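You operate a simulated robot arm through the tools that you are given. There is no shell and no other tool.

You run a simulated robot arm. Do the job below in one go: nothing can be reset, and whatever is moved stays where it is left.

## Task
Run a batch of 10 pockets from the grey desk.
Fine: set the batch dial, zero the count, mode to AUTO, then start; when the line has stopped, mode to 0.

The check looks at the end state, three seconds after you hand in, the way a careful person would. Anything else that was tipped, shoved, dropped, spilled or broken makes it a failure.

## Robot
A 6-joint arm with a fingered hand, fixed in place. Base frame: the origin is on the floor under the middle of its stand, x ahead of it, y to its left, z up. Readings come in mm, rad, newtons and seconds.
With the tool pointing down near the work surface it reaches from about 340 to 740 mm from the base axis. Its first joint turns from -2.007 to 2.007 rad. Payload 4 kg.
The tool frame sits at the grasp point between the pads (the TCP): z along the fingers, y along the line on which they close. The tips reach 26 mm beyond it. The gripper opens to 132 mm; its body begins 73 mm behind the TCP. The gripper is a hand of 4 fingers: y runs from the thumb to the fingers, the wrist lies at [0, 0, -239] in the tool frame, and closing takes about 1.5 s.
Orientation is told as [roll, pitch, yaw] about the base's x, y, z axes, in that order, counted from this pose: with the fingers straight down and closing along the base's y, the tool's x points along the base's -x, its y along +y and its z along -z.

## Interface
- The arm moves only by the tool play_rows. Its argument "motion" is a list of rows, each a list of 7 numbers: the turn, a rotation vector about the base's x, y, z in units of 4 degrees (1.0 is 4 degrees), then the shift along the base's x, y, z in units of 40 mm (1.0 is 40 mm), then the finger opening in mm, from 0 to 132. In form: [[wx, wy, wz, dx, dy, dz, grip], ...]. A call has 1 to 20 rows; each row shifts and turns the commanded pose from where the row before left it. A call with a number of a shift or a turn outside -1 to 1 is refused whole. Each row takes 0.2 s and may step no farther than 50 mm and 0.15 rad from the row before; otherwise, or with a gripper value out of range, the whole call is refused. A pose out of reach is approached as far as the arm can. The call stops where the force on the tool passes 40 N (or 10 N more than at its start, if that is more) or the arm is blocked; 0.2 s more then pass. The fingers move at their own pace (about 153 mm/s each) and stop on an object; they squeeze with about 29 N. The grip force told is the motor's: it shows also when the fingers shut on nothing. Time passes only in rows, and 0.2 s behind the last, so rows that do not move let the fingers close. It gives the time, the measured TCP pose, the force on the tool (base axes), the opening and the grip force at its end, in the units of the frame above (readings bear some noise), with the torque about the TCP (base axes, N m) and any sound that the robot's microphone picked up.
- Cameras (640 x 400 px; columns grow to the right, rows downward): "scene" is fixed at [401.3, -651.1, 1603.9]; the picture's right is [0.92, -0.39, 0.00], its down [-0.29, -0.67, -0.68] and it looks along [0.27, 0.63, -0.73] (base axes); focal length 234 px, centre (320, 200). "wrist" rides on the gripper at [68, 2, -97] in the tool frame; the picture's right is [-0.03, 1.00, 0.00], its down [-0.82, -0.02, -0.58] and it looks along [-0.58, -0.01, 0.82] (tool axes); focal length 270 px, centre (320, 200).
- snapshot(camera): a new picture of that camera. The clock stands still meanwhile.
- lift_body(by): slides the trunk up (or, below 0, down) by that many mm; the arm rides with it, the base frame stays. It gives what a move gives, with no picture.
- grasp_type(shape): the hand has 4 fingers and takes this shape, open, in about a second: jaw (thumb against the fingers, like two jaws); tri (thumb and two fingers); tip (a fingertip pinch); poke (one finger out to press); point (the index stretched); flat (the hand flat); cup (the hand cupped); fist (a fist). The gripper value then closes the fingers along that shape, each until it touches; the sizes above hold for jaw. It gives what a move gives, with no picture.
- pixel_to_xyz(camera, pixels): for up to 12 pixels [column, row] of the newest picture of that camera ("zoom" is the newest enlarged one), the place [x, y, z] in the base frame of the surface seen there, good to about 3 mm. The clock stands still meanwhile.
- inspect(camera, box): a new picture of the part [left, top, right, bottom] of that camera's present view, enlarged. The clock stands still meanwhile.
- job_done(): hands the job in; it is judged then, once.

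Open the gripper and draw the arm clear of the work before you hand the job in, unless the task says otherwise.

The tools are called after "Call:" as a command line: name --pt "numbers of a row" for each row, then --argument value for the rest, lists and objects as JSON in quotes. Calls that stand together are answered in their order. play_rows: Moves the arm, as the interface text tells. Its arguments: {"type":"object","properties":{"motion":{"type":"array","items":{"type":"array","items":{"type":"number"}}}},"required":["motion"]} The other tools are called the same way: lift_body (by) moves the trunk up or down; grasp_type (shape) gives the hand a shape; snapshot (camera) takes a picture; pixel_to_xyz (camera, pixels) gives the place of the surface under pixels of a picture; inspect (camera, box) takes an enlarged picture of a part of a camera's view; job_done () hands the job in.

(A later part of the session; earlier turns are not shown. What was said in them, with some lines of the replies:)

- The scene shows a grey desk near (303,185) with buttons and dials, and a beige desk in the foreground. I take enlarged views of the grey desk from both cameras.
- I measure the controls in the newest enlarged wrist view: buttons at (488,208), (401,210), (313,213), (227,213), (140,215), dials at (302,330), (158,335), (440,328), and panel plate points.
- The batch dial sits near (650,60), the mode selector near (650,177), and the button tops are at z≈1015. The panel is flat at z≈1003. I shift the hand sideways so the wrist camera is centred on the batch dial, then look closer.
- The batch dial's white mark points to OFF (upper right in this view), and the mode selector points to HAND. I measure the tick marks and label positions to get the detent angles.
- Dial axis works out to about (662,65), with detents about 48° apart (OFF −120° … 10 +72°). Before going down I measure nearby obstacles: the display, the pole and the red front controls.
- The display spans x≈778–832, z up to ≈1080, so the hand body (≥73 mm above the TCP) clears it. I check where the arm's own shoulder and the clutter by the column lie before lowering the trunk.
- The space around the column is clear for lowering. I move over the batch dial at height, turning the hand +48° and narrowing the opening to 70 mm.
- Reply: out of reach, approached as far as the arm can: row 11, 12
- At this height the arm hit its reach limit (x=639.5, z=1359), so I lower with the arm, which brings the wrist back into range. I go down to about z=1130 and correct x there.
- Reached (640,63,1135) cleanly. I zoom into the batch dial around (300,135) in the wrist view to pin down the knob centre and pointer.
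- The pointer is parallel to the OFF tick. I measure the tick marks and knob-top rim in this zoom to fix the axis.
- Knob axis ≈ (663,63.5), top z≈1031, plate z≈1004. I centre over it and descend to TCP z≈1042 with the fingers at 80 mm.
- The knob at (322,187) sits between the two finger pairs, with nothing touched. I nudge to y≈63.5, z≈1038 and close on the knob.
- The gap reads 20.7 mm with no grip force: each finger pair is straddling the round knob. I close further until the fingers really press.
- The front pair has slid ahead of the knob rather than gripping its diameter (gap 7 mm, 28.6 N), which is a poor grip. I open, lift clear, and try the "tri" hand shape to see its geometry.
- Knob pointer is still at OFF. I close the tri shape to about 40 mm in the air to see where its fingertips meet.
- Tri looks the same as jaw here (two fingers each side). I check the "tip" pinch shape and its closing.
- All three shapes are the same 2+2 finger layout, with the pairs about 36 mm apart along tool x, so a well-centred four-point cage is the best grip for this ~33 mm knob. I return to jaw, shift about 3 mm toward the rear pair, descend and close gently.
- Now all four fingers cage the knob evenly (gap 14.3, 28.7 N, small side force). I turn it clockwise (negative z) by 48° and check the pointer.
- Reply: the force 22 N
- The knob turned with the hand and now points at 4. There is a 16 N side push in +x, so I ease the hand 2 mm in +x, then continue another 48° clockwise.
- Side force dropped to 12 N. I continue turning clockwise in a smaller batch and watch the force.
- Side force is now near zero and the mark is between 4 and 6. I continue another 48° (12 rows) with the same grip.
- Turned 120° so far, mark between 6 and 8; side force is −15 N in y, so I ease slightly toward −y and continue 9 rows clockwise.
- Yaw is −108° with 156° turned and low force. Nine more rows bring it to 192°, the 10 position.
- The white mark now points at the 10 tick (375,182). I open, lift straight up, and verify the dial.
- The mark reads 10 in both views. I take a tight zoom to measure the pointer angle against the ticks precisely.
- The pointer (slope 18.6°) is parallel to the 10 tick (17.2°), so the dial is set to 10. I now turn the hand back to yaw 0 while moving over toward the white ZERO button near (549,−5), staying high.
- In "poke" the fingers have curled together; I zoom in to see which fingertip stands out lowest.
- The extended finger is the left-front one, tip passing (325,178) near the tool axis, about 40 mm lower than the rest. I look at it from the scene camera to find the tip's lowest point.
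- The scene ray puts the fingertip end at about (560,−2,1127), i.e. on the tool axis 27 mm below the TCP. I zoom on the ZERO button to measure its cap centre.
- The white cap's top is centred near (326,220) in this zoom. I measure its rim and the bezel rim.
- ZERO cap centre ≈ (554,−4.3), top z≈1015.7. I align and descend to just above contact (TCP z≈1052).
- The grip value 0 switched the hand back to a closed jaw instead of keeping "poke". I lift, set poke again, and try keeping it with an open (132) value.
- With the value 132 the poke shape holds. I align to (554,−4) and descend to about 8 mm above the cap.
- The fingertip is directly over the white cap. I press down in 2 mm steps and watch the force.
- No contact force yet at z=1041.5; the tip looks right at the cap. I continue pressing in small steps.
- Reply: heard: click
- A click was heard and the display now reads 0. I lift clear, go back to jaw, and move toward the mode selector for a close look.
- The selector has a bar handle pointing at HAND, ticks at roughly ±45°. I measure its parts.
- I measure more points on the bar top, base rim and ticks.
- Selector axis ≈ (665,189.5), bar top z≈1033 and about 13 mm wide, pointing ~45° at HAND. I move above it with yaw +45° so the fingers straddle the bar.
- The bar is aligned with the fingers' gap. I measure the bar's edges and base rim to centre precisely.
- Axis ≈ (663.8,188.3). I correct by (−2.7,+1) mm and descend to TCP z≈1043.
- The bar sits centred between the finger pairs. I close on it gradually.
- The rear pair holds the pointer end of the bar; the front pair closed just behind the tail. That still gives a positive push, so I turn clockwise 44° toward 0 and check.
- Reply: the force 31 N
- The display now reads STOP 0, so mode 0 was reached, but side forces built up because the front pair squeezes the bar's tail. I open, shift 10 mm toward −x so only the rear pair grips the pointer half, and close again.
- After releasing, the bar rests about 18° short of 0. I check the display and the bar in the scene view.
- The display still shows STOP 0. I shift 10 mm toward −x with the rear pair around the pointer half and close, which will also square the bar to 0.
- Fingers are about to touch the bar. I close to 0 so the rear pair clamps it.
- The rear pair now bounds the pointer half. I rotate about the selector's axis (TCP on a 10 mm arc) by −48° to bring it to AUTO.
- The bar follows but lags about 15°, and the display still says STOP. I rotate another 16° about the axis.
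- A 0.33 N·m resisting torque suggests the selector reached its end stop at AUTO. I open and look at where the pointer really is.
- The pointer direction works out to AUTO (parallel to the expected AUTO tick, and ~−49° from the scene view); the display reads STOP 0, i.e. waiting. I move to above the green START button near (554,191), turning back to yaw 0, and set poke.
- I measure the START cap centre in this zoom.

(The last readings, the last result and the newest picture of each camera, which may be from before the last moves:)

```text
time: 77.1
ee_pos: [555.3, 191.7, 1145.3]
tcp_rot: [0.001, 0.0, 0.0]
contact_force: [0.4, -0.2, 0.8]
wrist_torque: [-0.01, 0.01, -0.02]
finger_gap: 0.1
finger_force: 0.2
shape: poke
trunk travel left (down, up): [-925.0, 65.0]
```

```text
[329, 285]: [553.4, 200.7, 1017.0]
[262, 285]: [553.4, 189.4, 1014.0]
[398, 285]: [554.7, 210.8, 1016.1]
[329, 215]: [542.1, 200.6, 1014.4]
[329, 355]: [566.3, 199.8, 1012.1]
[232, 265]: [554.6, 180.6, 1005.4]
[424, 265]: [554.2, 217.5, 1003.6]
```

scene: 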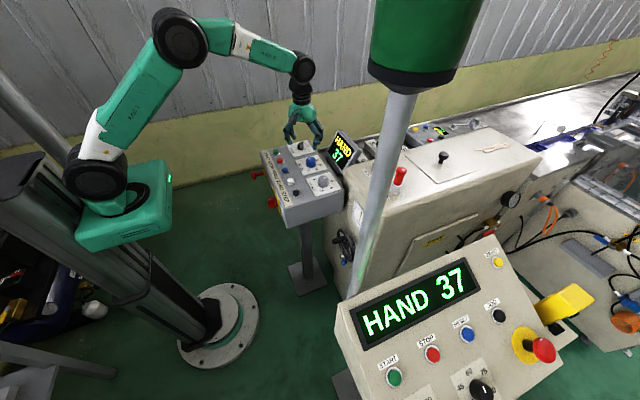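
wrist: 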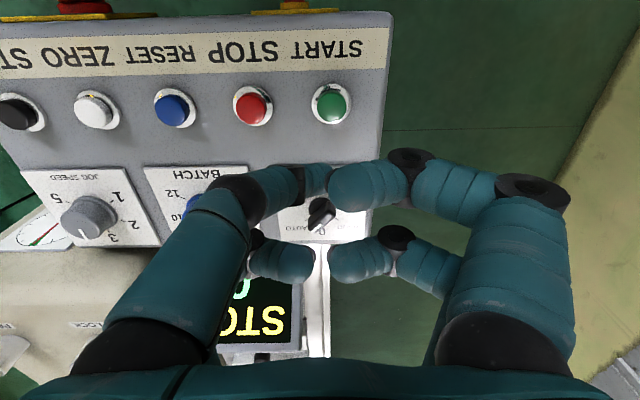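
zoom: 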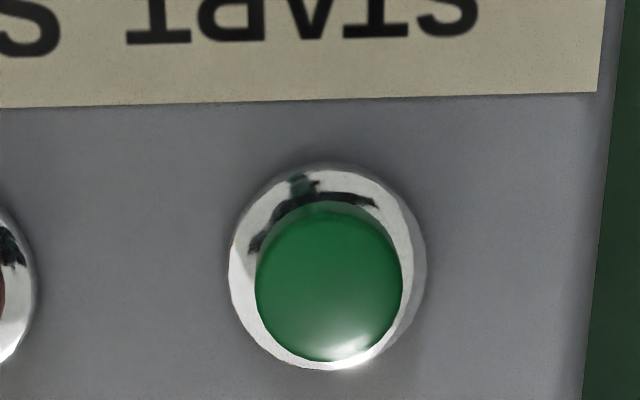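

START cap centre ≈ (554,200). I align (TCP y≈198.5, as with ZERO) and descend to just above it.

Call:
play_rows --pt "0 0 0 -0.02 0.17 0 132" --pt "0 0 0 0 0 -0.7 132" --pt "0 0 0 0 0 -0.7 132" --pt "0 0 0 0 0 -0.6 132" --pt "0 0 0 0 0 -0.35 132" --pt "0 0 0 0 0 0 132"

Call:
inspect --camera "wrist" --box '[240, 120, 400, 240]'

Call:
inspect --camera "scene" --box '[250, 110, 350, 190]'

```text
time: 78.5
ee_pos: [556.0, 196.2, 1050.9]
tcp_rot: [0.0, 0.001, 0.0]
contact_force: [-0.7, -0.5, -0.3]
wrist_torque: [-0.01, -0.03, -0.03]
finger_gap: 0.4
finger_force: 0.1
shape: poke
trunk travel left (down, up): [-925.0, 65.0]
```

```text
3.33 times, centred on (320, 180) of wrist
```

zoom: 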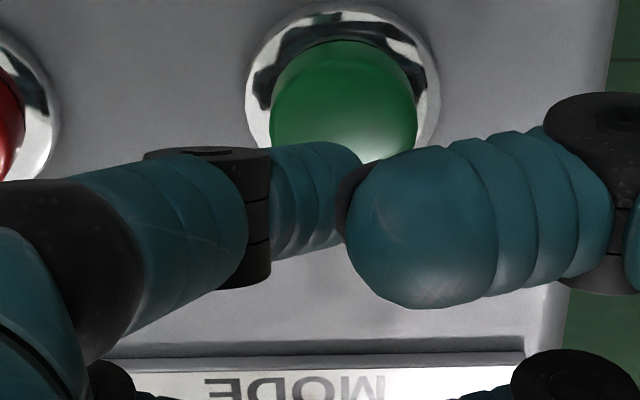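

```text
5.00 times, centred on (300, 150) of scene
```

zoom: 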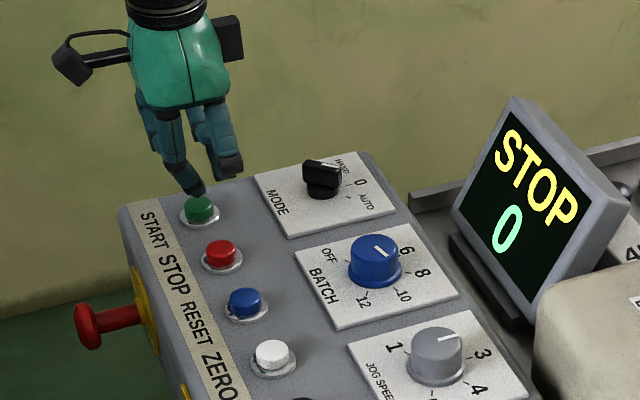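

The tip is over the green cap, 2 mm short in y. I nudge +2 mm and press down the same way as for ZERO, then retract a little.

Call:
play_rows --pt "0 0 0 0 0.05 0 132" --pt "0 0 0 0 0 -0.1 132" --pt "0 0 0 0 0 -0.05 132" --pt "0 0 0 0 0 -0.05 132" --pt "0 0 0 0 0 -0.05 132" --pt "0 0 0 0 0 -0.05 132" --pt "0 0 0 0 0 -0.05 132" --pt "0 0 0 0 0 -0.05 132" --pt "0 0 0 0 0 0 132"

Call:
inspect --camera "scene" --box '[250, 110, 350, 190]'

```text
time: 80.5
ee_pos: [554.3, 199.3, 1037.2]
tcp_rot: [0.002, -0.005, 0.0]
contact_force: [-0.9, -0.4, 13.8]
wrist_torque: [-0.02, 0.02, 0.01]
finger_gap: 0.0
finger_force: 0.0
shape: poke
trunk travel left (down, up): [-925.0, 65.0]
heard: click
```

```text
5.00 times, centred on (300, 150) of scene
```

zoom: 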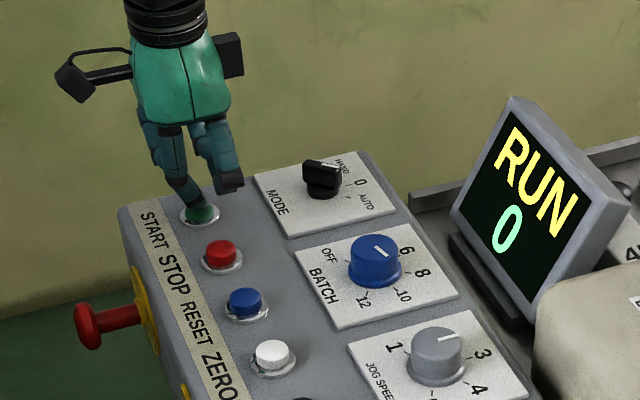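

The click was heard and the display shows RUN 0, so AUTO is active and the batch started. I lift off the button and watch the count while moving up clear.

Call:
play_rows --pt "0 0 0 0 0 0.4 132" --pt "0 0 0 0 0 0.8 132" --pt "0 0 0 0 0 0.8 132" --pt "0 0 0 0 0 0.7 132" --pt "0 0 0 0 0 0 132" --pt "0 0 0 0 0 0 132" --pt "0 0 0 0 0 0 132" --pt "0 0 0 0 0 0 132" --pt "0 0 0 0 0 0 132" --pt "0 0 0 0 0 0 132"

Call:
snapshot --camera "scene"

Call:
inspect --camera "scene" --box '[250, 110, 350, 190]'

```text
time: 82.7
ee_pos: [555.0, 200.1, 1142.7]
tcp_rot: [0.0, 0.002, -0.001]
contact_force: [-0.4, 0.3, -0.2]
wrist_torque: [0.01, -0.03, 0.0]
finger_gap: 0.1
finger_force: 0.1
shape: poke
trunk travel left (down, up): [-925.0, 65.0]
```

```text
taken
```

scene: 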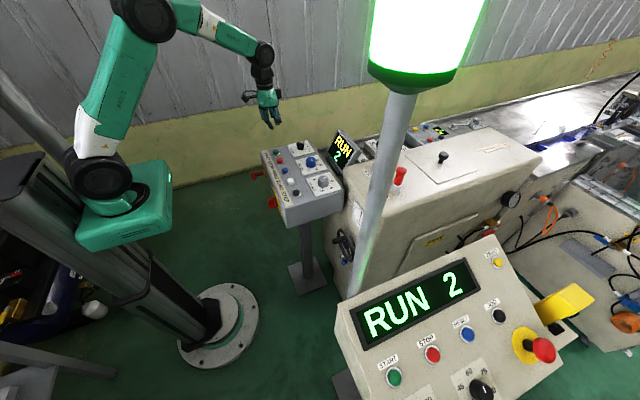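

```text
5.00 times, centred on (300, 150) of scene
```

zoom: 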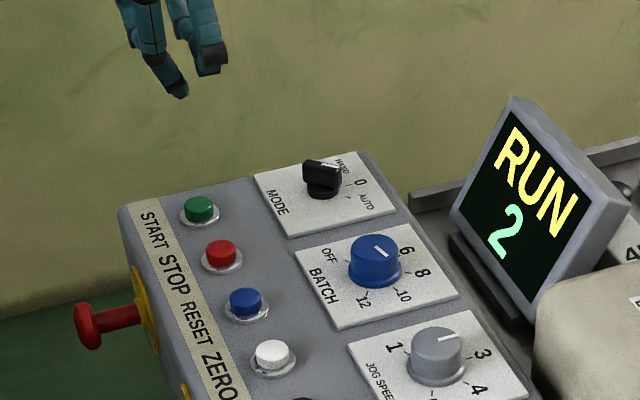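

It is running (count 2 and rising about once a second, lamp lit). While it runs I set jaw again and move high above the mode selector with yaw −45°, matching the bar at AUTO.

Call:
grasp_type --shape "jaw"

Call:
play_rows --pt "0 0 -0.9375 0.212 -0.0096 0 60" --pt "0 0 -0.9375 0.212 -0.0096 0 60" --pt "0 0 -0.9375 0.212 -0.0096 0 60" --pt "0 0 -0.9375 0.212 -0.0096 0 60" --pt "0 0 -0.9375 0.212 -0.0096 0 60" --pt "0 0 -0.9375 0.212 -0.0096 0 60" --pt "0 0 -0.9375 0.212 -0.0096 0 60" --pt "0 0 -0.9375 0.212 -0.0096 0 60" --pt "0 0 -0.9375 0.212 -0.0096 0 60" --pt "0 0 -0.9375 0.212 -0.0096 0 60" --pt "0 0 -0.9375 0.212 -0.0096 0 60" --pt "0 0 -0.9375 0.212 -0.0096 0 60" --pt "0 0 0 0 0 0 60"

Call:
snapshot --camera "scene"

Call:
inspect --camera "wrist" --box '[240, 60, 400, 180]'

```text
time: 83.6
ee_pos: [554.4, 198.5, 1143.2]
tcp_rot: [0.001, 0.0, 0.0]
contact_force: [1.0, -0.6, 0.0]
wrist_torque: [-0.02, 0.0, 0.01]
finger_gap: 131.9
finger_force: 0.2
shape: jaw
trunk travel left (down, up): [-925.0, 65.0]
```

```text
time: 86.4
ee_pos: [657.8, 192.8, 1141.9]
tcp_rot: [-0.001, -0.001, -0.785]
contact_force: [-0.7, 0.8, 0.5]
wrist_torque: [0.01, 0.02, -0.01]
finger_gap: 60.4
finger_force: 0.0
shape: jaw
trunk travel left (down, up): [-925.0, 65.0]
```

```text
taken
```

scene: 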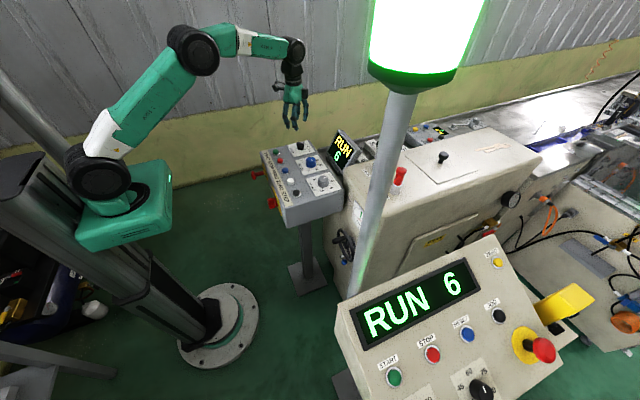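

```text
3.33 times, centred on (320, 120) of wrist
```

zoom: 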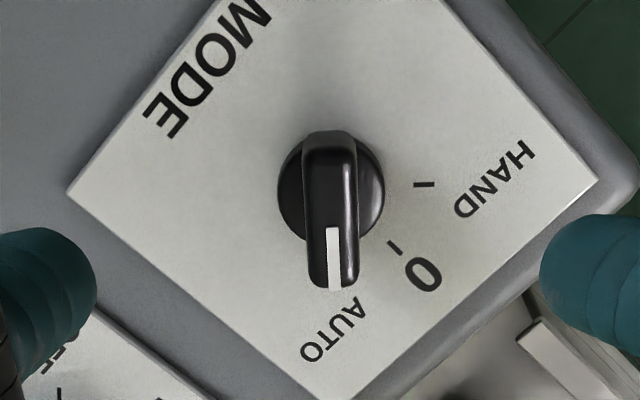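

The bar is aligned with the hand at yaw −45° (pointing to AUTO) and the count is 6. I measure the bar here for centring, then wait for the line to stop.

Call:
pixel_to_xyz --camera "zoom" --pixels '[[330, 150], [332, 205], [334, 275], [306, 215], [355, 215], [280, 190], [382, 190]]'

Call:
play_rows --pt "0 0 0 0 0 0 60" --pt "0 0 0 0 0 0 60" --pt "0 0 0 0 0 0 60" --pt "0 0 0 0 0 0 60" --pt "0 0 0 0 0 0 60" --pt "0 0 0 0 0 0 60" --pt "0 0 0 0 0 0 60" --pt "0 0 0 0 0 0 60" --pt "0 0 0 0 0 0 60" --pt "0 0 0 0 0 0 60" --pt "0 0 0 0 0 0 60" --pt "0 0 0 0 0 0 60" --pt "0 0 0 0 0 0 60" --pt "0 0 0 0 0 0 60" --pt "0 0 0 0 0 0 60" --pt "0 0 0 0 0 0 60" --pt "0 0 0 0 0 0 60" --pt "0 0 0 0 0 0 60" --pt "0 0 0 0 0 0 60" --pt "0 0 0 0 0 0 60"

Call:
snapshot --camera "scene"

```text
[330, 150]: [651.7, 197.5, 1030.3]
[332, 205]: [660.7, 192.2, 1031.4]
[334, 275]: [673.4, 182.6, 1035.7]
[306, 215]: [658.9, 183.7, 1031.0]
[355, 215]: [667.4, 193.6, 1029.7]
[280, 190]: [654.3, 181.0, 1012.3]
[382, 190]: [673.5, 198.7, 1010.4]
```

```text
time: 90.6
ee_pos: [656.6, 194.5, 1142.9]
tcp_rot: [0.0, 0.001, -0.786]
contact_force: [-0.5, 0.3, -1.0]
wrist_torque: [0.01, 0.02, 0.0]
finger_gap: 60.8
finger_force: 0.1
shape: jaw
trunk travel left (down, up): [-925.0, 65.0]
```

```text
taken
```

scene: 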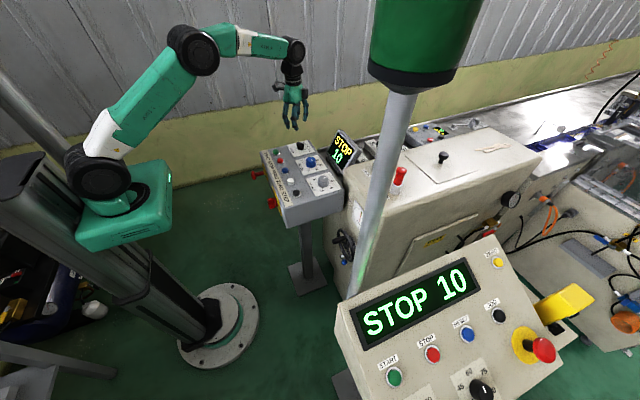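

The line has stopped: STOP 10, lamp off. I now align over the selector (rear pair on the pointer half) and descend to TCP z≈1041.5.

Call:
play_rows --pt "0 0 0 0.0125 0.045 0 60" --pt "0 0 0 0 0 -0.6 60" --pt "0 0 0 0 0 -0.7 60" --pt "0 0 0 0 0 -0.7 60" --pt "0 0 0 0 0 -0.53 60" --pt "0 0 0 0 0 0 60" --pt "0 0 0 0 0 0 40" --pt "0 0 0 0 0 0 30" --pt "0 0 0 0 0 0 30"

Call:
inspect --camera "wrist" --box '[220, 100, 420, 250]'

```text
time: 92.6
ee_pos: [658.2, 196.7, 1043.5]
tcp_rot: [-0.001, 0.0, -0.786]
contact_force: [0.0, 0.1, -0.2]
wrist_torque: [0.01, -0.01, -0.02]
finger_gap: 30.2
finger_force: 0.1
shape: jaw
trunk travel left (down, up): [-925.0, 65.0]
```

```text
2.67 times, centred on (320, 175) of wrist
```

zoom: 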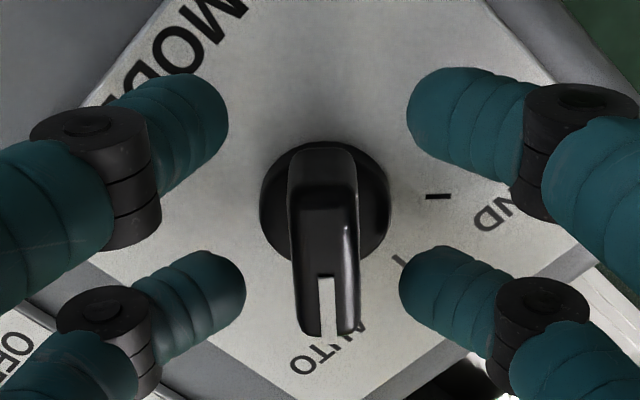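

The bar is centred between the pairs, with the front pair clear of its tail. I close onto it.

Call:
play_rows --pt "0 0 0 0 0 0 20" --pt "0 0 0 0 0 0 14" --pt "0 0 0 0 0 0 8" --pt "0 0 0 0 0 0 4" --pt "0 0 0 0 0 0 0" --pt "0 0 0 0 0 0 0" --pt "0 0 0 0 0 0 0"

Call:
inspect --camera "wrist" --box '[220, 100, 420, 250]'

```text
time: 94.2
ee_pos: [659.6, 195.8, 1042.1]
tcp_rot: [0.001, 0.001, -0.786]
contact_force: [-0.3, 0.4, -1.5]
wrist_torque: [0.07, 0.02, 0.04]
finger_gap: 0.0
finger_force: 28.9
shape: jaw
trunk travel left (down, up): [-925.0, 65.0]
```

```text
2.67 times, centred on (320, 175) of wrist
```

zoom: 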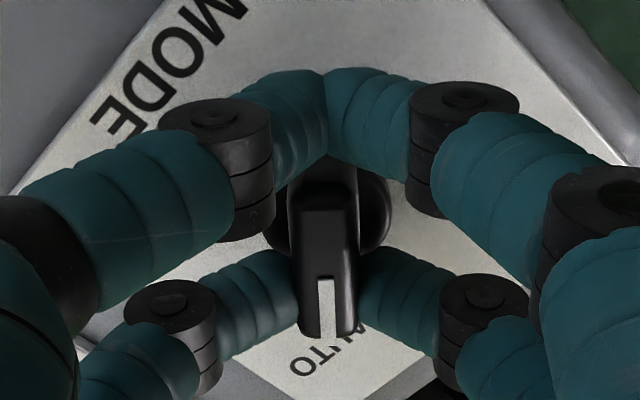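

The rear pair holds the bar squarely. I rotate +45° about the selector's axis to bring it to 0.

Call:
play_rows --pt "0 0 1 -0.012 -0.0128 0 0" --pt "0 0 1 -0.011 -0.0135 0 0" --pt "0 0 1 -0.01 -0.0143 0 0" --pt "0 0 1 -0.009 -0.015 0 0" --pt "0 0 1 -0.0078 -0.0155 0 0" --pt "0 0 1 -0.007 -0.0163 0 0" --pt "0 0 1 -0.0055 -0.0165 0 0" --pt "0 0 1 -0.0045 -0.0168 0 0" --pt "0 0 1 -0.0035 -0.0173 0 0" --pt "0 0 1 -0.002 -0.0173 0 0" --pt "0 0 1 -0.001 -0.0175 0 0" --pt "0 0 0.25 0 -0.0043 0 0" --pt "0 0 0 0 0 0 0"

Call:
inspect --camera "wrist" --box '[220, 100, 420, 250]'

Call:
inspect --camera "scene" --box '[250, 100, 370, 200]'

```text
time: 97.0
ee_pos: [655.3, 188.5, 1042.4]
tcp_rot: [0.001, 0.0, 0.0]
contact_force: [4.6, -0.2, 1.2]
wrist_torque: [-0.01, -0.13, -0.02]
finger_gap: 0.2
finger_force: 28.9
shape: jaw
trunk travel left (down, up): [-925.0, 65.0]
```

```text
2.67 times, centred on (320, 175) of wrist
```

zoom: 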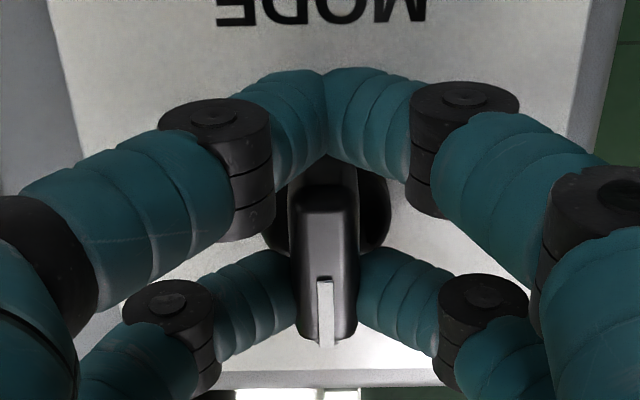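

```text
4.00 times, centred on (310, 150) of scene
```

zoom: 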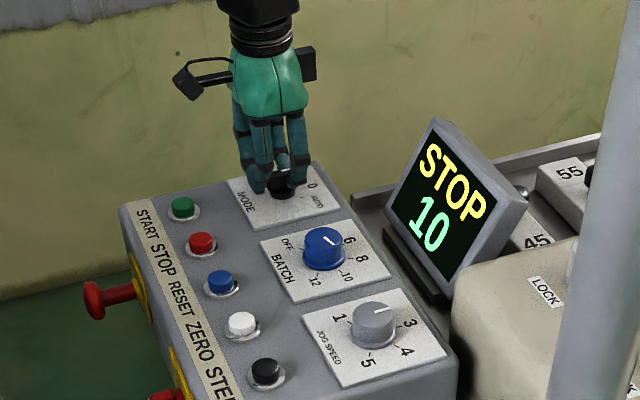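

The bar points straight ahead to 0 with almost no load. I open the fingers, lift, and verify.

Call:
play_rows --pt "0 0 0 0 0 0 8" --pt "0 0 0 0 0 0 20" --pt "0 0 0 0 0 0 40" --pt "0 0 0 0 0 0 60" --pt "0 0 0 0 0 0 60" --pt "0 0 0 0 0 0.5 60" --pt "0 0 0 0 0 0.7 60" --pt "0 0 0 0 0 0.7 60" --pt "0 0 0 0 0 0.7 60" --pt "0 0 0 0 0 0 60"

Call:
inspect --camera "wrist" --box '[240, 60, 400, 180]'

Call:
inspect --camera "scene" --box '[262, 130, 342, 200]'

```text
time: 99.2
ee_pos: [655.1, 189.8, 1144.4]
tcp_rot: [0.001, 0.0, 0.0]
contact_force: [1.0, 0.0, -0.3]
wrist_torque: [0.02, -0.03, -0.01]
finger_gap: 59.6
finger_force: 0.1
shape: jaw
trunk travel left (down, up): [-925.0, 65.0]
```

```text
3.33 times, centred on (320, 120) of wrist
```

zoom: 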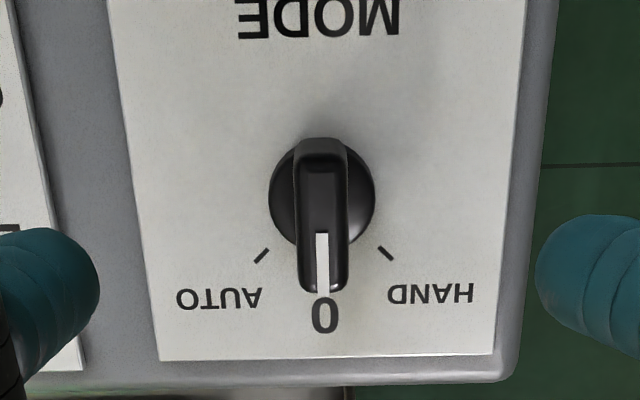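

```text
5.71 times, centred on (302, 165) of scene
```

zoom: 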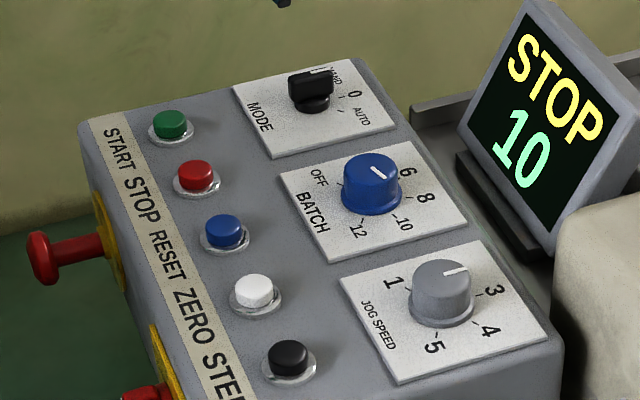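

The selector points exactly at 0, the batch dial at 10, display STOP 10. I open the hand and draw the arm up and back, clear of the desk.

Call:
play_rows --pt "0 0 0 0 0 0.8 100" --pt "0 0 0 -0.3 -0.2 0.8 132" --pt "0 0 0 -0.6 -0.4 0.7 132" --pt "0 0 0 -0.7 -0.5 0.6 132" --pt "0 0 0 -0.7 -0.5 0.5 132" --pt "0 0 0 -0.7 -0.5 0.4 132" --pt "0 0 0 -0.7 -0.5 0.3 132" --pt "0 0 0 -0.7 -0.5 0.2 132" --pt "0 0 0 -0.7 -0.4 0 132" --pt "0 0 0 -0.4 0 0 132" --pt "0 0 0 0 0 0 132"

Call:
snapshot --camera "scene"

Call:
inspect --camera "scene" --box '[240, 120, 380, 240]'

Call:
snapshot --camera "wrist"

```text
time: 101.6
ee_pos: [434.6, 47.7, 1318.6]
tcp_rot: [0.001, 0.0, 0.002]
contact_force: [0.4, 0.4, 0.4]
wrist_torque: [-0.02, 0.02, 0.0]
finger_gap: 131.7
finger_force: 0.0
shape: jaw
trunk travel left (down, up): [-925.0, 65.0]
```

```text
taken
```

scene: 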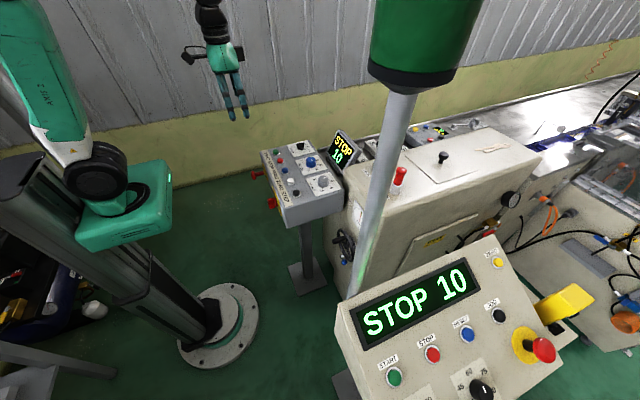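

```text
3.33 times, centred on (310, 180) of scene
```

zoom: 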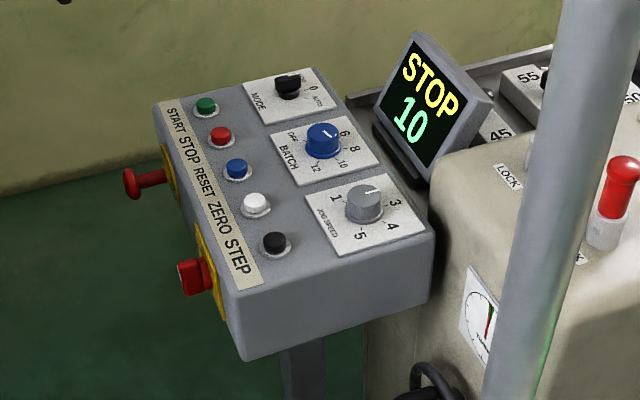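

```text
taken
```

wrist: 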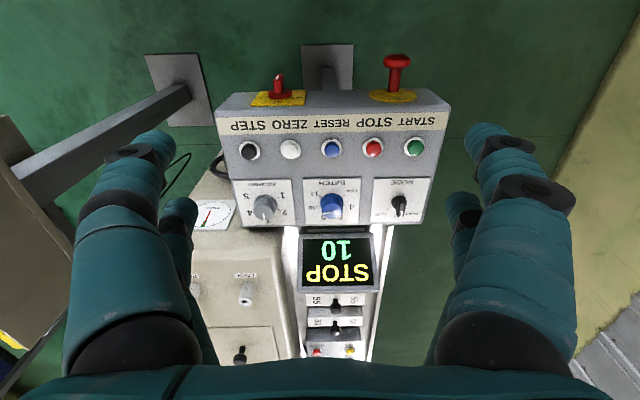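

Both displays read STOP 10. The mode selector is at 0, the batch dial is at 10, the jog dial and the other controls are unchanged, and the arm is clear with the hand open. I hand the job in.

Call:
job_done

```text
The job is handed in.
```

The batch of 10 pockets ran from the grey desk. The line stopped by itself with the display reading STOP 10, and I handed the job in. I haven't seen a result from the check.

- **Batch dial:** it was at OFF; I turned it to 10 and checked the mark against the 10 tick.
- **Count:** I pressed ZERO, heard the click, and the display went from 37 to 0.
- **Mode and start:** I turned the selector to AUTO and pressed START. The display showed RUN and counted up to 10.
- **After the stop:** I turned the mode selector to 0, and the last close view shows it pointing exactly at 0.

In the last pictures the other controls on the grey desk look unchanged and nothing looks moved. The hand is open and the arm is drawn back clear of the desk.
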